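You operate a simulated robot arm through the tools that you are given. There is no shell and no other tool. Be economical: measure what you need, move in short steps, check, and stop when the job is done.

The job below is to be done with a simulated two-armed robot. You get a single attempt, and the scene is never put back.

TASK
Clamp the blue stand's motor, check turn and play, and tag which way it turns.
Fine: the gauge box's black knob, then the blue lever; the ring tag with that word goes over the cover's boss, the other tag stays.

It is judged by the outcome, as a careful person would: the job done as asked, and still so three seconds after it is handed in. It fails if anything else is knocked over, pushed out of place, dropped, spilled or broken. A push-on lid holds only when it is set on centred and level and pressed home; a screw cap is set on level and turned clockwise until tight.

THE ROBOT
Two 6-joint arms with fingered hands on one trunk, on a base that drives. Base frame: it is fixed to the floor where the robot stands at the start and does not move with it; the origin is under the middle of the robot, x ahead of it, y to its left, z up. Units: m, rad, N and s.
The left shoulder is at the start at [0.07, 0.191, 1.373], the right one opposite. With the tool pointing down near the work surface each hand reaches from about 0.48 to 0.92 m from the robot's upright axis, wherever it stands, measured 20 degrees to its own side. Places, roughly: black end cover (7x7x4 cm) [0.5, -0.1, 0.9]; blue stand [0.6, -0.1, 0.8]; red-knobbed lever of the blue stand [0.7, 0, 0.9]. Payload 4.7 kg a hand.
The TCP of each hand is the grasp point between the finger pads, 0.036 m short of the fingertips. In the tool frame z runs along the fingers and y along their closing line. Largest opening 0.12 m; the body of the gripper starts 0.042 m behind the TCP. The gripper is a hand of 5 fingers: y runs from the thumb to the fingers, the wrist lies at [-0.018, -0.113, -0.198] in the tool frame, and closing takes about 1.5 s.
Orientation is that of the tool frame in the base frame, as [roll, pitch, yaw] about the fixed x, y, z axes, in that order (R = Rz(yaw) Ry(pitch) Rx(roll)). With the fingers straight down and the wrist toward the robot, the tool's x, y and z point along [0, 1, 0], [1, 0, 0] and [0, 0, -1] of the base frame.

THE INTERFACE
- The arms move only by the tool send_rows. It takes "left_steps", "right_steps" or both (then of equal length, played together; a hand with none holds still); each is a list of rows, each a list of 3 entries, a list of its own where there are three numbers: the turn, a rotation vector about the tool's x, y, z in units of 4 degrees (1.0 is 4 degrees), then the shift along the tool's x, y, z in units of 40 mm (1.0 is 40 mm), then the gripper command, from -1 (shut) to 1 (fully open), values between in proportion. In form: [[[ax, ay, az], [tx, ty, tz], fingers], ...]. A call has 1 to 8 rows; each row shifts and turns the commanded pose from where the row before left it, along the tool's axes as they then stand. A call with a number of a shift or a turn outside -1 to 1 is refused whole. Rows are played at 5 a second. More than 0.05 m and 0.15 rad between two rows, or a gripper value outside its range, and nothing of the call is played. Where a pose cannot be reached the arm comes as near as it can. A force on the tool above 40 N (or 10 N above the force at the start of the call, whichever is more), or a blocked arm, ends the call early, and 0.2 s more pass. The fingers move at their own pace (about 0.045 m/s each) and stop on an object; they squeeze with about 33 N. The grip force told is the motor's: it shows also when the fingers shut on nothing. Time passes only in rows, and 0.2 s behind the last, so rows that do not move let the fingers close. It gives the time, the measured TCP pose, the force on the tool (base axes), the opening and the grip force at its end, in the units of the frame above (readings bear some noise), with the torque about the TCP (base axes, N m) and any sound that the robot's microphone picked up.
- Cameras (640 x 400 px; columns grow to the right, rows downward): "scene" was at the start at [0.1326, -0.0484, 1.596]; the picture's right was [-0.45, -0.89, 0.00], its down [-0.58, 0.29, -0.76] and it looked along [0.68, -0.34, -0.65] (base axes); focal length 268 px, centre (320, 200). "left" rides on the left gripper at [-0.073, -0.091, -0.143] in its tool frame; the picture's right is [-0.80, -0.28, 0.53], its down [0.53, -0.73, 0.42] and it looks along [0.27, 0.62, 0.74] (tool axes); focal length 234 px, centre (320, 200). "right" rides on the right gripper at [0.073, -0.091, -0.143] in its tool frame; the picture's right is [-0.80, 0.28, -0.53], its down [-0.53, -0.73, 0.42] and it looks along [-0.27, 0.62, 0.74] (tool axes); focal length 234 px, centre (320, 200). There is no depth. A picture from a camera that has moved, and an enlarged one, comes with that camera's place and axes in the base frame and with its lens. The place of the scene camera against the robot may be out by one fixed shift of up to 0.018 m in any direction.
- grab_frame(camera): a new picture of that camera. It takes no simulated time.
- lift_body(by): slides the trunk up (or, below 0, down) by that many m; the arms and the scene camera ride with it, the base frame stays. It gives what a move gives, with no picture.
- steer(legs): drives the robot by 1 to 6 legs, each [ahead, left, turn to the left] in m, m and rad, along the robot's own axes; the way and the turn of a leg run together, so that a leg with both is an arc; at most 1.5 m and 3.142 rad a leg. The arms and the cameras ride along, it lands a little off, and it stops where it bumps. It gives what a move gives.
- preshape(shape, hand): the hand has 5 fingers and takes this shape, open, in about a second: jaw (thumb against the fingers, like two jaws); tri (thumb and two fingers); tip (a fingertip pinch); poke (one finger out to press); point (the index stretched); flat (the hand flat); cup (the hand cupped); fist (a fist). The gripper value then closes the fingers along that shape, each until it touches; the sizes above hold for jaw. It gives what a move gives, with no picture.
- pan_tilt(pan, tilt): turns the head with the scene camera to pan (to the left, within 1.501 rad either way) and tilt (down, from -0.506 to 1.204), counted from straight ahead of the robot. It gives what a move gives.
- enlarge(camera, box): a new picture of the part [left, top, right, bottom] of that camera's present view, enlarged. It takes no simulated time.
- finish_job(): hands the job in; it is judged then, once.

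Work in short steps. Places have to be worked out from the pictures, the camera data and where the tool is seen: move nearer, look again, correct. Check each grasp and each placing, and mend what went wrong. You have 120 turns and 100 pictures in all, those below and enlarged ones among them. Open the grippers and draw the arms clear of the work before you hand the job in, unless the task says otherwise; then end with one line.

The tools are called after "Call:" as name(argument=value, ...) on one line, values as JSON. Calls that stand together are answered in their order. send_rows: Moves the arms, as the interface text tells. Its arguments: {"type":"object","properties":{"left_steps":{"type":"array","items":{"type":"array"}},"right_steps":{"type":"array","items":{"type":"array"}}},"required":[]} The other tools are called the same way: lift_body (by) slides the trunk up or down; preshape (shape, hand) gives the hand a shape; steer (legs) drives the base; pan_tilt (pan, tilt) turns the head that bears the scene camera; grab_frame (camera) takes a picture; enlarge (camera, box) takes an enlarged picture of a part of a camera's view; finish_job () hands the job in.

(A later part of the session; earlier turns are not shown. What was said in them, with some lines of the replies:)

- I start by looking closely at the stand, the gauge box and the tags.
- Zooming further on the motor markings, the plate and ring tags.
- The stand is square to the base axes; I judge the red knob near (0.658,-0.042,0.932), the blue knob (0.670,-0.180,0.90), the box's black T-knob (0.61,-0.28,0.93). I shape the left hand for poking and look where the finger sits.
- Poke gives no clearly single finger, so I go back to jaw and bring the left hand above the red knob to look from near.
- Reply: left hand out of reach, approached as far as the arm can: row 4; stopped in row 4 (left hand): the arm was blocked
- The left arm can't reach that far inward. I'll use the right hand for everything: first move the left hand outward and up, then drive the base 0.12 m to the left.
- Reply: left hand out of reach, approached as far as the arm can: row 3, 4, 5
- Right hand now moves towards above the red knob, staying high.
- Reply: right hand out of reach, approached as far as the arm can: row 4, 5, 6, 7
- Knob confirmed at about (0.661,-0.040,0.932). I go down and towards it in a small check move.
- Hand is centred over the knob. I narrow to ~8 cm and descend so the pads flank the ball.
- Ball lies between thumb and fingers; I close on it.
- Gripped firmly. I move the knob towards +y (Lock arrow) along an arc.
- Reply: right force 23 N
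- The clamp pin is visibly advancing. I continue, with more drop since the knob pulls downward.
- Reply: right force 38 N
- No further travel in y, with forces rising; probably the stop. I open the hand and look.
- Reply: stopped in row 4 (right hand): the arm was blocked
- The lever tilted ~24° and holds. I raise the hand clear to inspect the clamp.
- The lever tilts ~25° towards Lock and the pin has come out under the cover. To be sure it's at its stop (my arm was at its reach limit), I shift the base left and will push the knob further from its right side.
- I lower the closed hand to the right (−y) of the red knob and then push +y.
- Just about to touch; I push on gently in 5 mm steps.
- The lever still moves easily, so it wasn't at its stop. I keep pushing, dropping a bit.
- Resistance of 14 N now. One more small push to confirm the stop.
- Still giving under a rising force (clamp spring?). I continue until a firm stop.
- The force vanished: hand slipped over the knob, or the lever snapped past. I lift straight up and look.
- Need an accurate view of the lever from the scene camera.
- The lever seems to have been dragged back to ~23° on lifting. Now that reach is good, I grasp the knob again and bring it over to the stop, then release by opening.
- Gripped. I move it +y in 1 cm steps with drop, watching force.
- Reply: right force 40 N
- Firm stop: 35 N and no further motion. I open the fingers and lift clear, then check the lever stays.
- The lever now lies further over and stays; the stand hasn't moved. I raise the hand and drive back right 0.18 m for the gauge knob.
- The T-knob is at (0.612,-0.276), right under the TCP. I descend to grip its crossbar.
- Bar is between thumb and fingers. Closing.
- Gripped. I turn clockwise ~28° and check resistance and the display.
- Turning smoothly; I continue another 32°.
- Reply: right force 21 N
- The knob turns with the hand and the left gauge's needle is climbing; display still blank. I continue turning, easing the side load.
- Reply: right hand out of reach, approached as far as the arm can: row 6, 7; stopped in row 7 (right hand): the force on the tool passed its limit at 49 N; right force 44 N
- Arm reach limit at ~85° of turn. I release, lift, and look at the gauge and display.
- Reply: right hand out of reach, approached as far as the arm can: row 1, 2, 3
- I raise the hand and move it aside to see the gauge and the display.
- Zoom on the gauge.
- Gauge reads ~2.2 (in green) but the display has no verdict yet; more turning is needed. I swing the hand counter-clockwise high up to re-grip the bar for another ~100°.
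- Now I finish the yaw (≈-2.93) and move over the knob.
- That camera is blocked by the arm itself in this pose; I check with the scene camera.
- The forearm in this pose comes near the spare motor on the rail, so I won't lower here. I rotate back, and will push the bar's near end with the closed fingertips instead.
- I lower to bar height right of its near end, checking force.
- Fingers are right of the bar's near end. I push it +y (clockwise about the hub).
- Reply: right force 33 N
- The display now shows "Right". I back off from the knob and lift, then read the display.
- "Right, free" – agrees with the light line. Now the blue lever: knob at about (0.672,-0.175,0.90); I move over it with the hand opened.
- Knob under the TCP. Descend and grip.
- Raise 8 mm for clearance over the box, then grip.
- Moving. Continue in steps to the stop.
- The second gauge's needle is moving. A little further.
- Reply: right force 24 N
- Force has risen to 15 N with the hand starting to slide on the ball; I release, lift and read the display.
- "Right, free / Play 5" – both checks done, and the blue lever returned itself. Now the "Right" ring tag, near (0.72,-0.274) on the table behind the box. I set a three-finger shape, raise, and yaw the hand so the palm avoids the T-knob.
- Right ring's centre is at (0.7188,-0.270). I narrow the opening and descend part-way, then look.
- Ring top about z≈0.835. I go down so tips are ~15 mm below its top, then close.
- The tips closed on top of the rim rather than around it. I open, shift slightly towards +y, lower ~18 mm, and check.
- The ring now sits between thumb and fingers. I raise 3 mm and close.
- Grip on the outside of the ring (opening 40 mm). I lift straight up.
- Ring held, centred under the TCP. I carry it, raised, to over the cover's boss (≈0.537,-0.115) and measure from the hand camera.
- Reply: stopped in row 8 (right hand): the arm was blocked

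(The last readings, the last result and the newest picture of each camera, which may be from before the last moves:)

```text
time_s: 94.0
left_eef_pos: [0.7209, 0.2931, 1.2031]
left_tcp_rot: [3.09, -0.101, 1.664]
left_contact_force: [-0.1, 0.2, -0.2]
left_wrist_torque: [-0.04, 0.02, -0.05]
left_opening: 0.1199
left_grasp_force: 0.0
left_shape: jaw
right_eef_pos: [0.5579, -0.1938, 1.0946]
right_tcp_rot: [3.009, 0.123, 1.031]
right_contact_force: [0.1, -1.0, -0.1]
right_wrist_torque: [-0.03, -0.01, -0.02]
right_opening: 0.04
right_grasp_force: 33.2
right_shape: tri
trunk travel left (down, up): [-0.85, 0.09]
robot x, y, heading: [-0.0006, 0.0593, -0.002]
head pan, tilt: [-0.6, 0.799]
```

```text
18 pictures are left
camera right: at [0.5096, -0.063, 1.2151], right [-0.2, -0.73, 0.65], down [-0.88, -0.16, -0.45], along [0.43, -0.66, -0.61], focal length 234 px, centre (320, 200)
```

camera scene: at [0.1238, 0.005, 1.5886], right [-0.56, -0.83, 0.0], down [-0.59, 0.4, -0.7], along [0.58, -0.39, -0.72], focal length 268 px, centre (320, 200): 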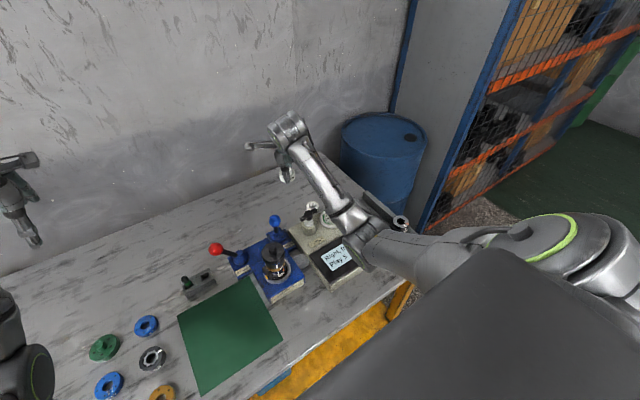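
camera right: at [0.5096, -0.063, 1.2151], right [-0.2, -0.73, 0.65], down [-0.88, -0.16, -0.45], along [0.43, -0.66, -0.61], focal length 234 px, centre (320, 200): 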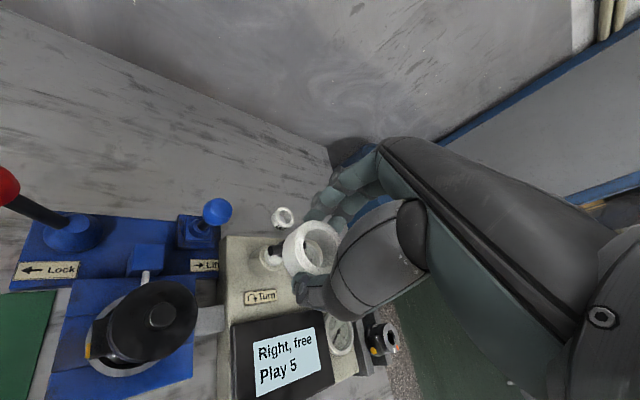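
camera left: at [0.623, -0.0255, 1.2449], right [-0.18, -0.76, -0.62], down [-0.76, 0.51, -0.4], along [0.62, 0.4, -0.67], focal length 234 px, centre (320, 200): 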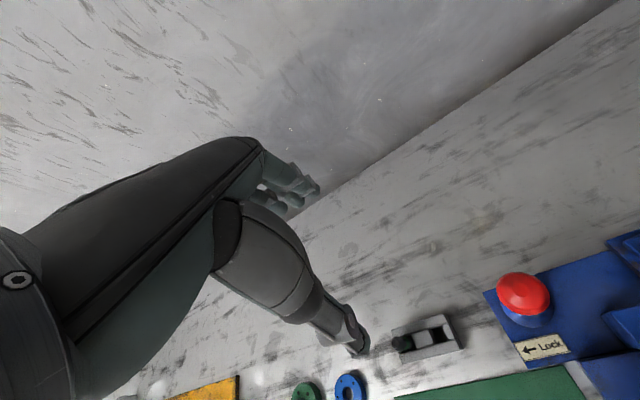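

The arm hit a joint limit here and tilted. I back the base off 0.10 m and left 0.07 m for a better stance, then level the hand again and return yaw to straight.

Call:
steer(legs=[[-0.1, 0.07, 0]])

Call:
send_rows(right_steps=[[[0, 0, 0], [0, 0.6, 0], -0.8], [[0, 0, -1], [0, 0.6, 0], -0.8], [[0.95, 0, 0], [0, 0, 0], -0.8], [[0.95, 0, 0], [0, 0, 0], -0.8], [[0, 0.88, 0], [0, 0, 0], -0.8], [[0, 0.88, 0], [0, 0, 0], -0.8], [[0, 0, -1], [0, 0, 0], -0.8], [[0, 0, -1], [0, 0, 0], -0.8]])

Call:
send_rows(right_steps=[[[0, 0, -1], [0, 0, 0], -0.8], [[0, 0, -1], [0, 0, 0], -0.8], [[0, 0, -1], [0, 0, 0], -0.8], [[0, 0, -1], [0, 0, 0], -0.8], [[0, 0, -0.7], [0, 0, 0], -0.8], [[0, 0, 0], [0, 0, 0], -0.8]])

```text
time_s: 95.2
left_eef_pos: [0.6236, 0.362, 1.2014]
left_tcp_rot: [3.09, -0.102, 1.663]
left_contact_force: [0.8, -0.5, 0.3]
left_wrist_torque: [0.04, -0.01, 0.02]
left_opening: 0.1199
left_grasp_force: 0.1
left_shape: jaw
right_eef_pos: [0.4618, -0.1233, 1.0916]
right_tcp_rot: [3.011, 0.125, 1.033]
right_contact_force: [0.3, 0.6, 0.7]
right_wrist_torque: [-0.03, 0.0, 0.0]
right_opening: 0.0399
right_grasp_force: 33.0
right_shape: tri
trunk travel left (down, up): [-0.85, 0.09]
robot x, y, heading: [-0.0967, 0.1309, 0.005]
head pan, tilt: [-0.6, 0.799]
```

```text
time_s: 97.0
left_eef_pos: [0.623, 0.3627, 1.2021]
left_tcp_rot: [3.09, -0.102, 1.662]
left_contact_force: [-0.1, -0.2, -0.3]
left_wrist_torque: [0.03, -0.03, -0.01]
left_opening: 0.1199
left_grasp_force: 0.0
left_shape: jaw
right_eef_pos: [0.5149, -0.1369, 1.0636]
right_tcp_rot: [-3.13, 0.006, 1.24]
right_contact_force: [0.3, -0.8, 0.1]
right_wrist_torque: [0.02, 0.03, 0.02]
right_opening: 0.04
right_grasp_force: 33.0
right_shape: tri
right hand out of reach, approached as far as the arm can: row 3, 4
trunk travel left (down, up): [-0.85, 0.09]
robot x, y, heading: [-0.0971, 0.1294, 0.0]
head pan, tilt: [-0.6, 0.799]
```

```text
time_s: 98.4
left_eef_pos: [0.6223, 0.3632, 1.202]
left_tcp_rot: [3.089, -0.101, 1.662]
left_contact_force: [0.2, -0.1, 0.5]
left_wrist_torque: [-0.01, 0.02, -0.01]
left_opening: 0.1197
left_grasp_force: 0.0
left_shape: jaw
right_eef_pos: [0.515, -0.1357, 1.0643]
right_tcp_rot: [-3.129, 0.004, 1.569]
right_contact_force: [-0.3, -0.1, 0.0]
right_wrist_torque: [-0.03, -0.01, 0.01]
right_opening: 0.04
right_grasp_force: 32.7
right_shape: tri
trunk travel left (down, up): [-0.85, 0.09]
robot x, y, heading: [-0.098, 0.1311, 0.003]
head pan, tilt: [-0.6, 0.799]
```

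Level again. Now over the expected boss position, and take a measuring picture.

Call:
send_rows(right_steps=[[[-0.18, 0.06, 0], [0.26, 0.27, -0.15], -0.8], [[0, 0, 0], [0.26, 0.27, -0.1], -0.8], [[0, 0, 0], [0, 0, 0], -0.8]])

Call:
enlarge(camera="right", box=[180, 180, 400, 360])

```text
time_s: 99.2
left_eef_pos: [0.6228, 0.3625, 1.2016]
left_tcp_rot: [3.09, -0.101, 1.664]
left_contact_force: [-0.1, -0.5, 0.2]
left_wrist_torque: [-0.01, 0.0, 0.03]
left_opening: 0.1198
left_grasp_force: 0.1
left_shape: jaw
right_eef_pos: [0.5353, -0.1156, 1.0744]
right_tcp_rot: [3.139, 0.001, 1.568]
right_contact_force: [-0.4, 0.8, -0.1]
right_wrist_torque: [0.0, -0.02, 0.01]
right_opening: 0.04
right_grasp_force: 32.6
right_shape: tri
trunk travel left (down, up): [-0.85, 0.09]
robot x, y, heading: [-0.0966, 0.1319, 0.005]
head pan, tilt: [-0.6, 0.799]
```

```text
2.22 times, centred on (290, 270) of right
camera zoom: at [0.4456, -0.0446, 1.2182], right [0.28, -0.8, 0.53], down [-0.73, -0.53, -0.43], along [0.62, -0.27, -0.74], focal length 520 px, centre (387, 44)
```

zoom: 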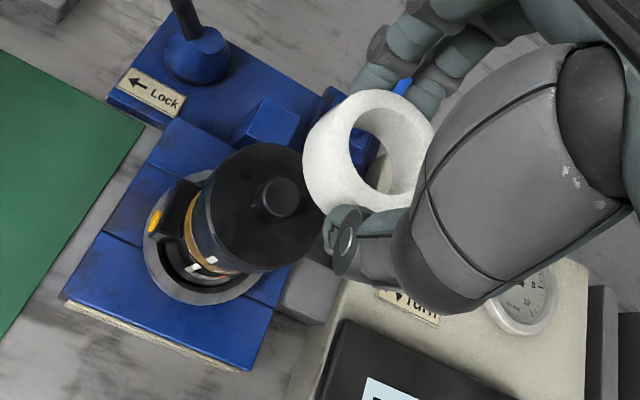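

Boss is about 7 mm to tool +x of the ring. I correct by that and lower 4.5 cm for a second, closer look.

Call:
send_rows(right_steps=[[[0, 0, 0], [0.16, -0.02, 0.5], -0.8], [[0, 0, 0], [0, 0, 0.6], -0.8], [[0, 0, 0], [0, 0, 0], -0.8]])

Call:
enlarge(camera="right", box=[200, 170, 400, 340])

Call:
enlarge(camera="scene", box=[190, 130, 390, 290])

```text
time_s: 100.0
left_eef_pos: [0.623, 0.3634, 1.2024]
left_tcp_rot: [3.09, -0.101, 1.664]
left_contact_force: [0.2, -0.1, 0.0]
left_wrist_torque: [-0.01, 0.02, 0.0]
left_opening: 0.1199
left_grasp_force: 0.1
left_shape: jaw
right_eef_pos: [0.5371, -0.1099, 1.0315]
right_tcp_rot: [3.141, 0.0, 1.569]
right_contact_force: [-0.5, -0.2, -0.5]
right_wrist_torque: [0.0, -0.02, 0.01]
right_opening: 0.0401
right_grasp_force: 32.6
right_shape: tri
trunk travel left (down, up): [-0.85, 0.09]
robot x, y, heading: [-0.0974, 0.1281, 0.004]
head pan, tilt: [-0.6, 0.799]
```

```text
2.35 times, centred on (300, 255) of right
camera zoom: at [0.4462, -0.0383, 1.1751], right [0.28, -0.8, 0.53], down [-0.73, -0.53, -0.42], along [0.62, -0.27, -0.74], focal length 551 px, centre (367, 71)
```

zoom: 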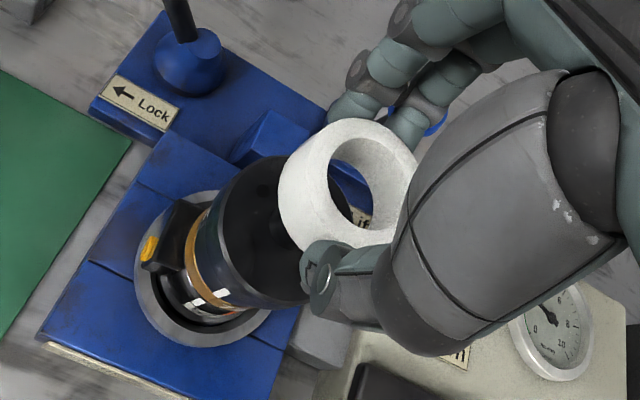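

```text
2.50 times, centred on (290, 210) of scene
camera zoom: at [0.0266, 0.075, 1.5886], right [-0.56, -0.83, 0.0], down [-0.59, 0.4, -0.7], along [0.58, -0.39, -0.72], focal length 669 px, centre (395, 175)
```

zoom: 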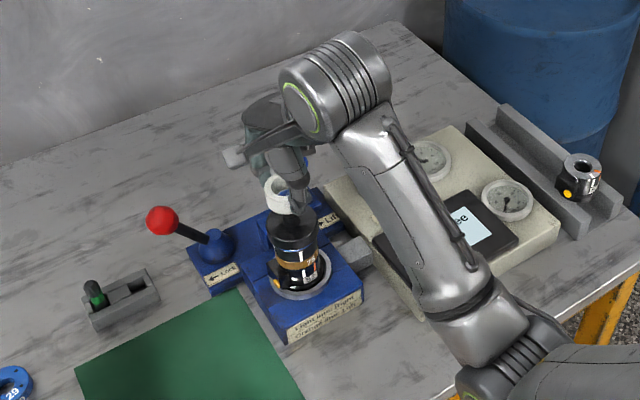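

Zoom tightly on the visible part of the boss beside the ring.

Call:
enlarge(camera="right", box=[260, 200, 340, 260])

Call:
enlarge(camera="scene", box=[250, 180, 310, 240])

```text
6.67 times, centred on (300, 230) of right
camera zoom: at [0.4462, -0.0383, 1.1751], right [0.28, -0.8, 0.53], down [-0.73, -0.53, -0.42], along [0.62, -0.27, -0.74], focal length 1561 px, centre (453, 0)
```

zoom: 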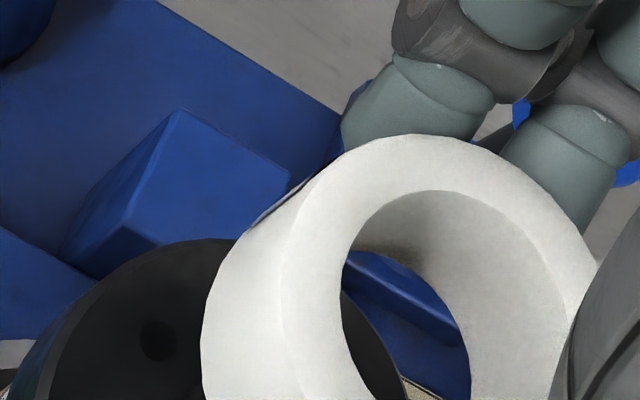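

```text
6.67 times, centred on (280, 210) of scene
camera zoom: at [0.0266, 0.075, 1.5886], right [-0.56, -0.83, 0.0], down [-0.59, 0.4, -0.7], along [0.58, -0.39, -0.72], focal length 1783 px, centre (587, 133)
```

zoom: 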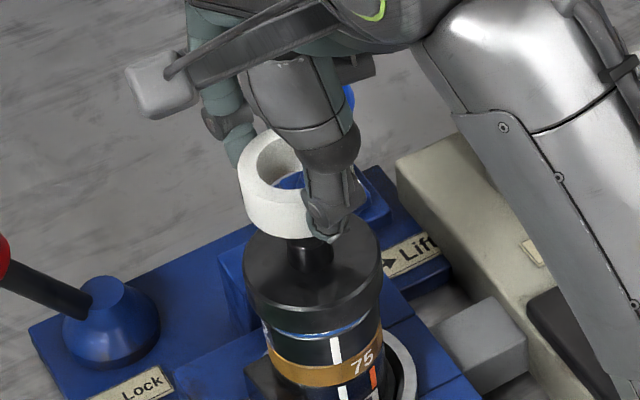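

Combining views, the ring is ~3 mm too far to +y. I correct and lower slowly, watching for early contact.

Call:
send_rows(right_steps=[[[0, 0, 0], [-0.075, 0, 0.3], -0.8], [[0, 0, 0], [0, 0, 0.25], -0.8], [[0, 0, 0], [0, 0, 0], -0.8]])

Call:
enlarge(camera="scene", box=[250, 180, 310, 240])

```text
time_s: 100.8
left_eef_pos: [0.6231, 0.3626, 1.2017]
left_tcp_rot: [3.091, -0.101, 1.662]
left_contact_force: [0.1, -0.5, -0.2]
left_wrist_torque: [-0.02, -0.05, 0.01]
left_opening: 0.1198
left_grasp_force: 0.1
left_shape: jaw
right_eef_pos: [0.5373, -0.1122, 1.0081]
right_tcp_rot: [-3.14, 0.004, 1.568]
right_contact_force: [-0.1, 0.5, 0.1]
right_wrist_torque: [0.0, 0.0, -0.05]
right_opening: 0.0402
right_grasp_force: 33.6
right_shape: tri
trunk travel left (down, up): [-0.85, 0.09]
robot x, y, heading: [-0.0982, 0.1262, -0.001]
head pan, tilt: [-0.6, 0.799]
```

```text
6.67 times, centred on (280, 210) of scene
camera zoom: at [0.0265, 0.0749, 1.5886], right [-0.56, -0.83, 0.0], down [-0.59, 0.4, -0.7], along [0.58, -0.39, -0.72], focal length 1783 px, centre (587, 133)
```

zoom: 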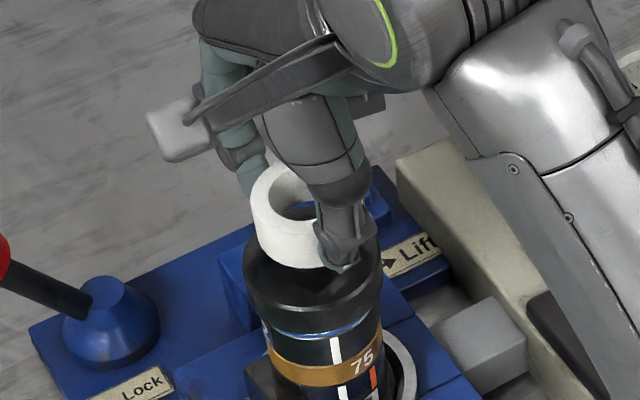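

Scene view suggests ring nearly centred sideways, maybe short in x. I check from the hand camera.

Call:
enlarge(camera="right", box=[230, 180, 380, 300])

```text
3.33 times, centred on (305, 240) of right
camera zoom: at [0.4458, -0.041, 1.1533], right [0.28, -0.8, 0.53], down [-0.73, -0.53, -0.42], along [0.62, -0.27, -0.74], focal length 781 px, centre (370, 67)
```

zoom: 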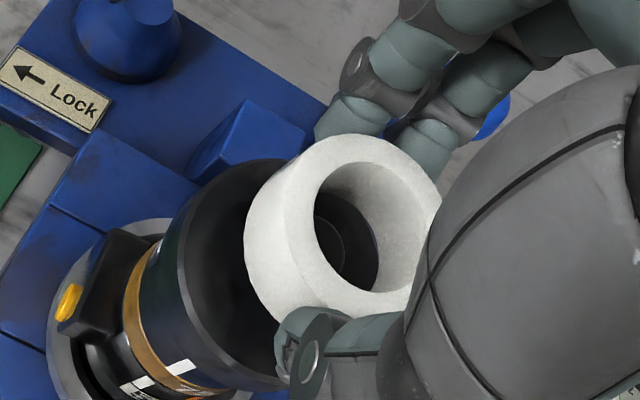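

Zoom into the ring's hole to see the boss edge.

Call:
enlarge(camera="right", box=[280, 215, 335, 260])

```text
8.89 times, centred on (308, 238) of right
camera zoom: at [0.4458, -0.041, 1.1533], right [0.28, -0.8, 0.53], down [-0.73, -0.53, -0.42], along [0.62, -0.27, -0.74], focal length 2082 px, centre (431, -133)
```

zoom: 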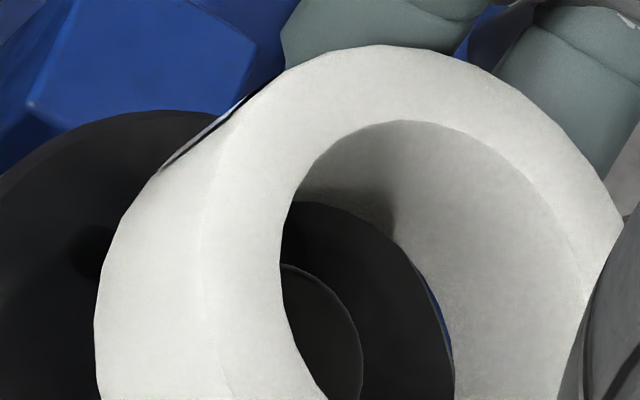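

Hand-camera geometry: boss appears centred under the ring (within ~2 mm) if its top is at ≈0.961. I lower in small steps, watching force.

Call:
send_rows(right_steps=[[[0, 0, 0], [0, 0, 0.15], -0.8], [[0, 0, 0], [0, 0, 0.15], -0.8], [[0, 0, 0], [0, 0, 0.1], -0.8], [[0, 0, 0], [0, 0, 0], -0.8]])

```text
time_s: 101.8
left_eef_pos: [0.622, 0.3633, 1.202]
left_tcp_rot: [3.089, -0.103, 1.664]
left_contact_force: [0.0, -0.3, -0.2]
left_wrist_torque: [0.04, -0.02, 0.0]
left_opening: 0.12
left_grasp_force: 0.0
left_shape: jaw
right_eef_pos: [0.537, -0.1124, 0.9934]
right_tcp_rot: [3.14, 0.001, 1.568]
right_contact_force: [-0.7, -0.7, 1.9]
right_wrist_torque: [0.02, -0.04, 0.0]
right_opening: 0.0401
right_grasp_force: 33.2
right_shape: tri
trunk travel left (down, up): [-0.85, 0.09]
robot x, y, heading: [-0.0995, 0.125, 0.004]
head pan, tilt: [-0.6, 0.799]
```

Slight upward force (1.9 N); I look through the hole again.

Call:
enlarge(camera="right", box=[270, 205, 350, 265])

```text
6.67 times, centred on (310, 235) of right
camera zoom: at [0.4458, -0.0407, 1.1374], right [0.28, -0.8, 0.53], down [-0.73, -0.53, -0.43], along [0.62, -0.27, -0.74], focal length 1561 px, centre (387, -33)
```

zoom: 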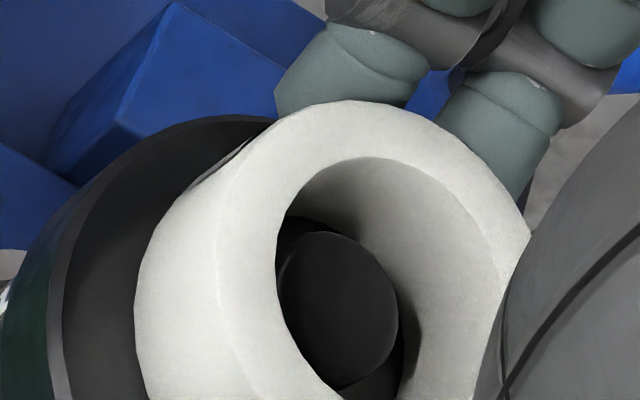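

The boss is now inside the ring's hole, nearly centred. Continue down gently.

Call:
send_rows(right_steps=[[[0, 0, 0], [-0.025, -0.015, 0.1], -0.8], [[0, 0, 0], [0, 0, 0.1], -0.8], [[0, 0, 0], [0, 0, 0.1], -0.8], [[0, 0, 0], [0, 0, 0], -0.8]])

```text
time_s: 102.5
left_eef_pos: [0.6201, 0.363, 1.2045]
left_tcp_rot: [3.088, -0.102, 1.663]
left_contact_force: [-0.1, -0.5, -0.2]
left_wrist_torque: [0.02, 0.0, 0.0]
left_opening: 0.1199
left_grasp_force: 0.1
left_shape: jaw
right_eef_pos: [0.5361, -0.112, 0.9917]
right_tcp_rot: [3.118, 0.0, 1.569]
right_contact_force: [-8.5, 0.0, 22.5]
right_wrist_torque: [0.06, 0.46, -0.01]
right_opening: 0.0419
right_grasp_force: 32.5
right_shape: tri
trunk travel left (down, up): [-0.85, 0.09]
robot x, y, heading: [-0.0964, 0.1277, 0.007]
head pan, tilt: [-0.6, 0.799]
stopped in row 3 (right hand): the force on the tool passed its limit at 43 N (the readings are from after the stop); the commanded pose is now the measured one
```

Contact with 22 N: likely fingertips/ring reaching the cover. I ease up 2 mm and look.

Call:
send_rows(right_steps=[[[0.3, 0, 0], [0, 0.02, -0.05], -0.8], [[0, 0, 0], [0, 0, 0], -0.8]])

Call:
enlarge(camera="right", box=[270, 205, 350, 265])

Call:
enlarge(camera="scene", box=[250, 180, 310, 240])

```text
time_s: 103.1
left_eef_pos: [0.6213, 0.3624, 1.2036]
left_tcp_rot: [3.087, -0.101, 1.663]
left_contact_force: [0.4, -0.7, -0.9]
left_wrist_torque: [0.01, -0.01, -0.02]
left_opening: 0.1199
left_grasp_force: 0.0
left_shape: jaw
right_eef_pos: [0.5376, -0.1127, 0.9915]
right_tcp_rot: [-3.138, 0.001, 1.57]
right_contact_force: [-3.0, -1.4, 16.3]
right_wrist_torque: [0.04, -0.07, 0.0]
right_opening: 0.0418
right_grasp_force: 33.5
right_shape: tri
trunk travel left (down, up): [-0.85, 0.09]
robot x, y, heading: [-0.0976, 0.1308, -0.001]
head pan, tilt: [-0.6, 0.799]
```

```text
6.67 times, centred on (310, 235) of right
camera zoom: at [0.4475, -0.0401, 1.1365], right [0.28, -0.8, 0.53], down [-0.74, -0.53, -0.42], along [0.62, -0.27, -0.74], focal length 1561 px, centre (387, -33)
```

zoom: 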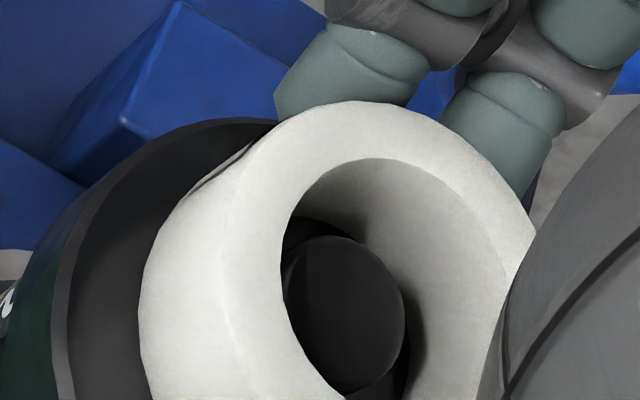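

```text
6.67 times, centred on (280, 210) of scene
camera zoom: at [0.0237, 0.0754, 1.5888], right [-0.56, -0.83, 0.0], down [-0.59, 0.4, -0.7], along [0.58, -0.39, -0.72], focal length 1783 px, centre (587, 133)
```

zoom: 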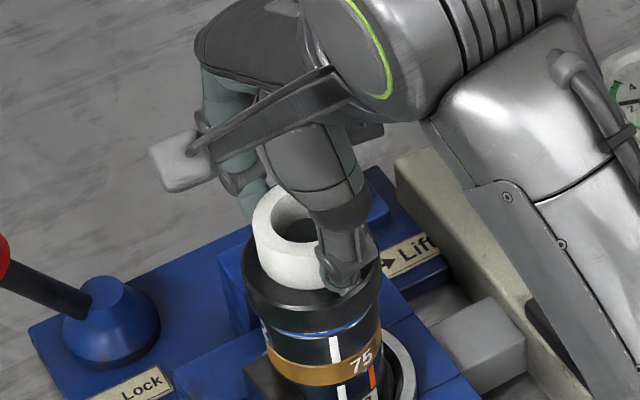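

The ring is around the boss, a few mm above the cover, with fingertips touching the cover. I unload a few mm and open gradually to let it settle.

Call:
send_rows(right_steps=[[[0, 0, 0], [0, 0, -0.07], -0.8], [[0, 0, 0], [0, 0, 0], -0.8]])

Call:
send_rows(right_steps=[[[0, 0, 0], [0, 0, 0], -0.2], [[0, 0, 0], [0, 0, 0], -0.1], [[0, 0, 0], [0, 0, 0], 0.0], [[0, 0, 0], [0, 0, 0], 0.0]])

Call:
enlarge(camera="right", box=[250, 190, 370, 280])

```text
time_s: 103.7
left_eef_pos: [0.621, 0.3631, 1.2017]
left_tcp_rot: [3.088, -0.101, 1.664]
left_contact_force: [-0.2, -0.1, -0.3]
left_wrist_torque: [-0.03, 0.01, -0.02]
left_opening: 0.1198
left_grasp_force: 0.1
left_shape: jaw
right_eef_pos: [0.5372, -0.1134, 0.9927]
right_tcp_rot: [-3.133, 0.002, 1.569]
right_contact_force: [-2.5, 0.6, 5.6]
right_wrist_torque: [0.05, -0.02, 0.02]
right_opening: 0.0415
right_grasp_force: 33.0
right_shape: tri
trunk travel left (down, up): [-0.85, 0.09]
robot x, y, heading: [-0.0971, 0.1322, 0.002]
head pan, tilt: [-0.6, 0.799]
```

```text
time_s: 104.7
left_eef_pos: [0.6223, 0.3632, 1.2026]
left_tcp_rot: [3.093, -0.102, 1.664]
left_contact_force: [-0.3, -0.2, 1.2]
left_wrist_torque: [-0.03, 0.01, -0.02]
left_opening: 0.12
left_grasp_force: 0.1
left_shape: jaw
right_eef_pos: [0.539, -0.1133, 0.9932]
right_tcp_rot: [-3.135, 0.001, 1.568]
right_contact_force: [0.1, 0.6, 0.2]
right_wrist_torque: [-0.02, 0.0, 0.0]
right_opening: 0.0594
right_grasp_force: 0.1
right_shape: tri
trunk travel left (down, up): [-0.85, 0.09]
robot x, y, heading: [-0.096, 0.1289, 0.003]
head pan, tilt: [-0.6, 0.799]
```

```text
4.44 times, centred on (310, 235) of right
camera zoom: at [0.4496, -0.0408, 1.1375], right [0.28, -0.8, 0.52], down [-0.74, -0.53, -0.42], along [0.61, -0.27, -0.74], focal length 1041 px, centre (364, 44)
```

zoom: 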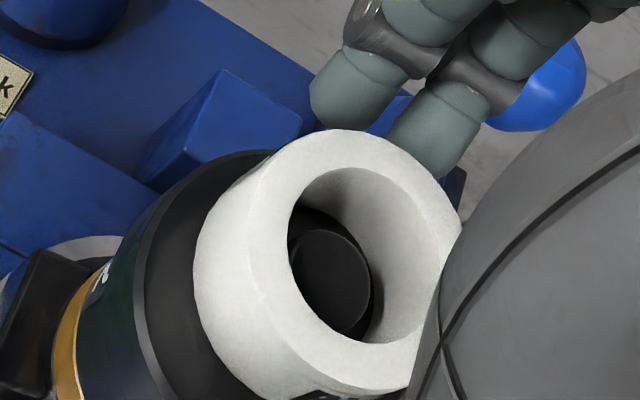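

The ring is released with the boss inside. I lift the hand straight up and clear.

Call:
send_rows(right_steps=[[[0, 0, 0], [0, 0, 0], 0.2], [[0, 0, 0], [0, 0, 0], 0.2], [[0, 0, 0], [0, 0, -0.3], 0.2], [[0, 0, 0], [0, 0, -0.6], 0.2], [[0, 0, 0], [0, 0, -0.9], 0.2], [[0, 0, 0], [-0.6, 0, -0.8], 0.2], [[0, 0, 0], [-0.9, 0, 0], 0.2], [[0, 0, 0], [-0.9, 0, 0], 0.2]])

Call:
enlarge(camera="right", box=[0, 180, 320, 400])

```text
time_s: 106.5
left_eef_pos: [0.6237, 0.3611, 1.203]
left_tcp_rot: [3.088, -0.103, 1.664]
left_contact_force: [-0.8, 0.2, 0.1]
left_wrist_torque: [0.02, 0.0, -0.02]
left_opening: 0.1198
left_grasp_force: 0.1
left_shape: jaw
right_eef_pos: [0.5363, -0.21, 1.0979]
right_tcp_rot: [-3.134, -0.001, 1.569]
right_contact_force: [-0.5, -0.1, -0.1]
right_wrist_torque: [0.02, -0.02, 0.03]
right_opening: 0.0715
right_grasp_force: 0.1
right_shape: tri
trunk travel left (down, up): [-0.85, 0.09]
robot x, y, heading: [-0.0952, 0.133, 0.006]
head pan, tilt: [-0.6, 0.799]
```

```text
1.82 times, centred on (160, 290) of right
camera zoom: at [0.4473, -0.1393, 1.2426], right [0.28, -0.8, 0.52], down [-0.74, -0.53, -0.42], along [0.62, -0.27, -0.74], focal length 426 px, centre (611, 36)
```

zoom: 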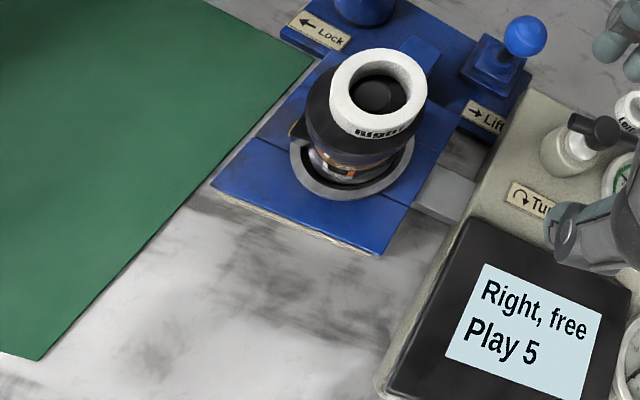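

The "Right" tag sits over the boss; display reads "Right, free / Play 5". I draw the arm well clear and check the final state.

Call:
send_rows(right_steps=[[[0, 0, 0], [-0.9, 0, -0.4], 0.5], [[0, 0, 0], [-0.9, 0, -0.4], 0.8], [[0, 0, 0], [-0.9, 0, -0.4], 1], [[0, 0, 0], [-0.9, 0, -0.4], 1], [[0, 0, 0], [-0.9, 0, -0.4], 1], [[0, 0, 0], [-0.5, 0, -0.4], 1]])

Call:
enlarge(camera="scene", box=[200, 170, 400, 290])

Call:
enlarge(camera="scene", box=[250, 180, 310, 240])

```text
time_s: 107.9
left_eef_pos: [0.6222, 0.3605, 1.2038]
left_tcp_rot: [3.09, -0.1, 1.664]
left_contact_force: [0.4, 0.0, 0.7]
left_wrist_torque: [-0.04, 0.0, 0.01]
left_opening: 0.1197
left_grasp_force: 0.0
left_shape: jaw
right_eef_pos: [0.5361, -0.4098, 1.1928]
right_tcp_rot: [-3.137, -0.001, 1.568]
right_contact_force: [0.1, 0.5, 0.3]
right_wrist_torque: [0.02, -0.04, 0.0]
right_opening: 0.1194
right_grasp_force: 0.2
right_shape: tri
trunk travel left (down, up): [-0.85, 0.09]
robot x, y, heading: [-0.0955, 0.1293, 0.003]
head pan, tilt: [-0.6, 0.799]
```

```text
3.20 times, centred on (300, 230) of scene
camera zoom: at [0.0262, 0.075, 1.5886], right [-0.56, -0.83, 0.0], down [-0.59, 0.4, -0.7], along [0.58, -0.39, -0.72], focal length 856 px, centre (384, 104)
```

zoom: 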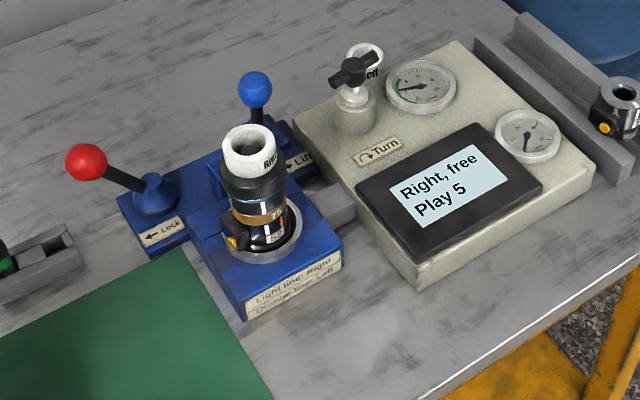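

```text
6.67 times, centred on (280, 210) of scene
camera zoom: at [0.0262, 0.075, 1.5886], right [-0.56, -0.83, 0.0], down [-0.59, 0.4, -0.7], along [0.58, -0.39, -0.72], focal length 1783 px, centre (587, 133)
```

zoom: 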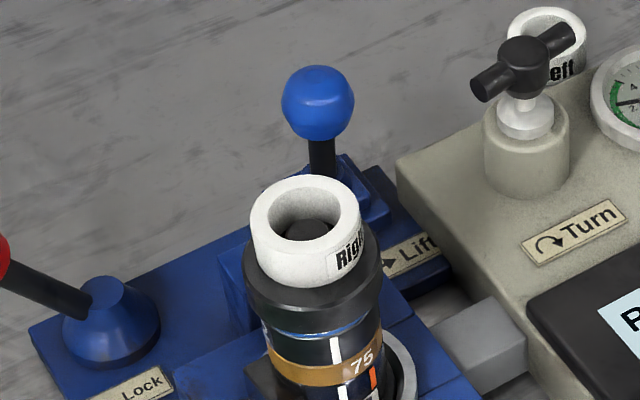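

The "Right" tag lies level over the boss. The red lever is locked, the "Left" tag is where it was, nothing else has moved, and both hands are open and clear, so I hand in.

Call:
finish_job()

```text
The job is handed in.
```

The motor is clamped with the red lever at its stop, and the gauge box reads "Right, free" and "Play 5". The "Right" tag is over the cover's boss; the "Left" tag stayed where it was.
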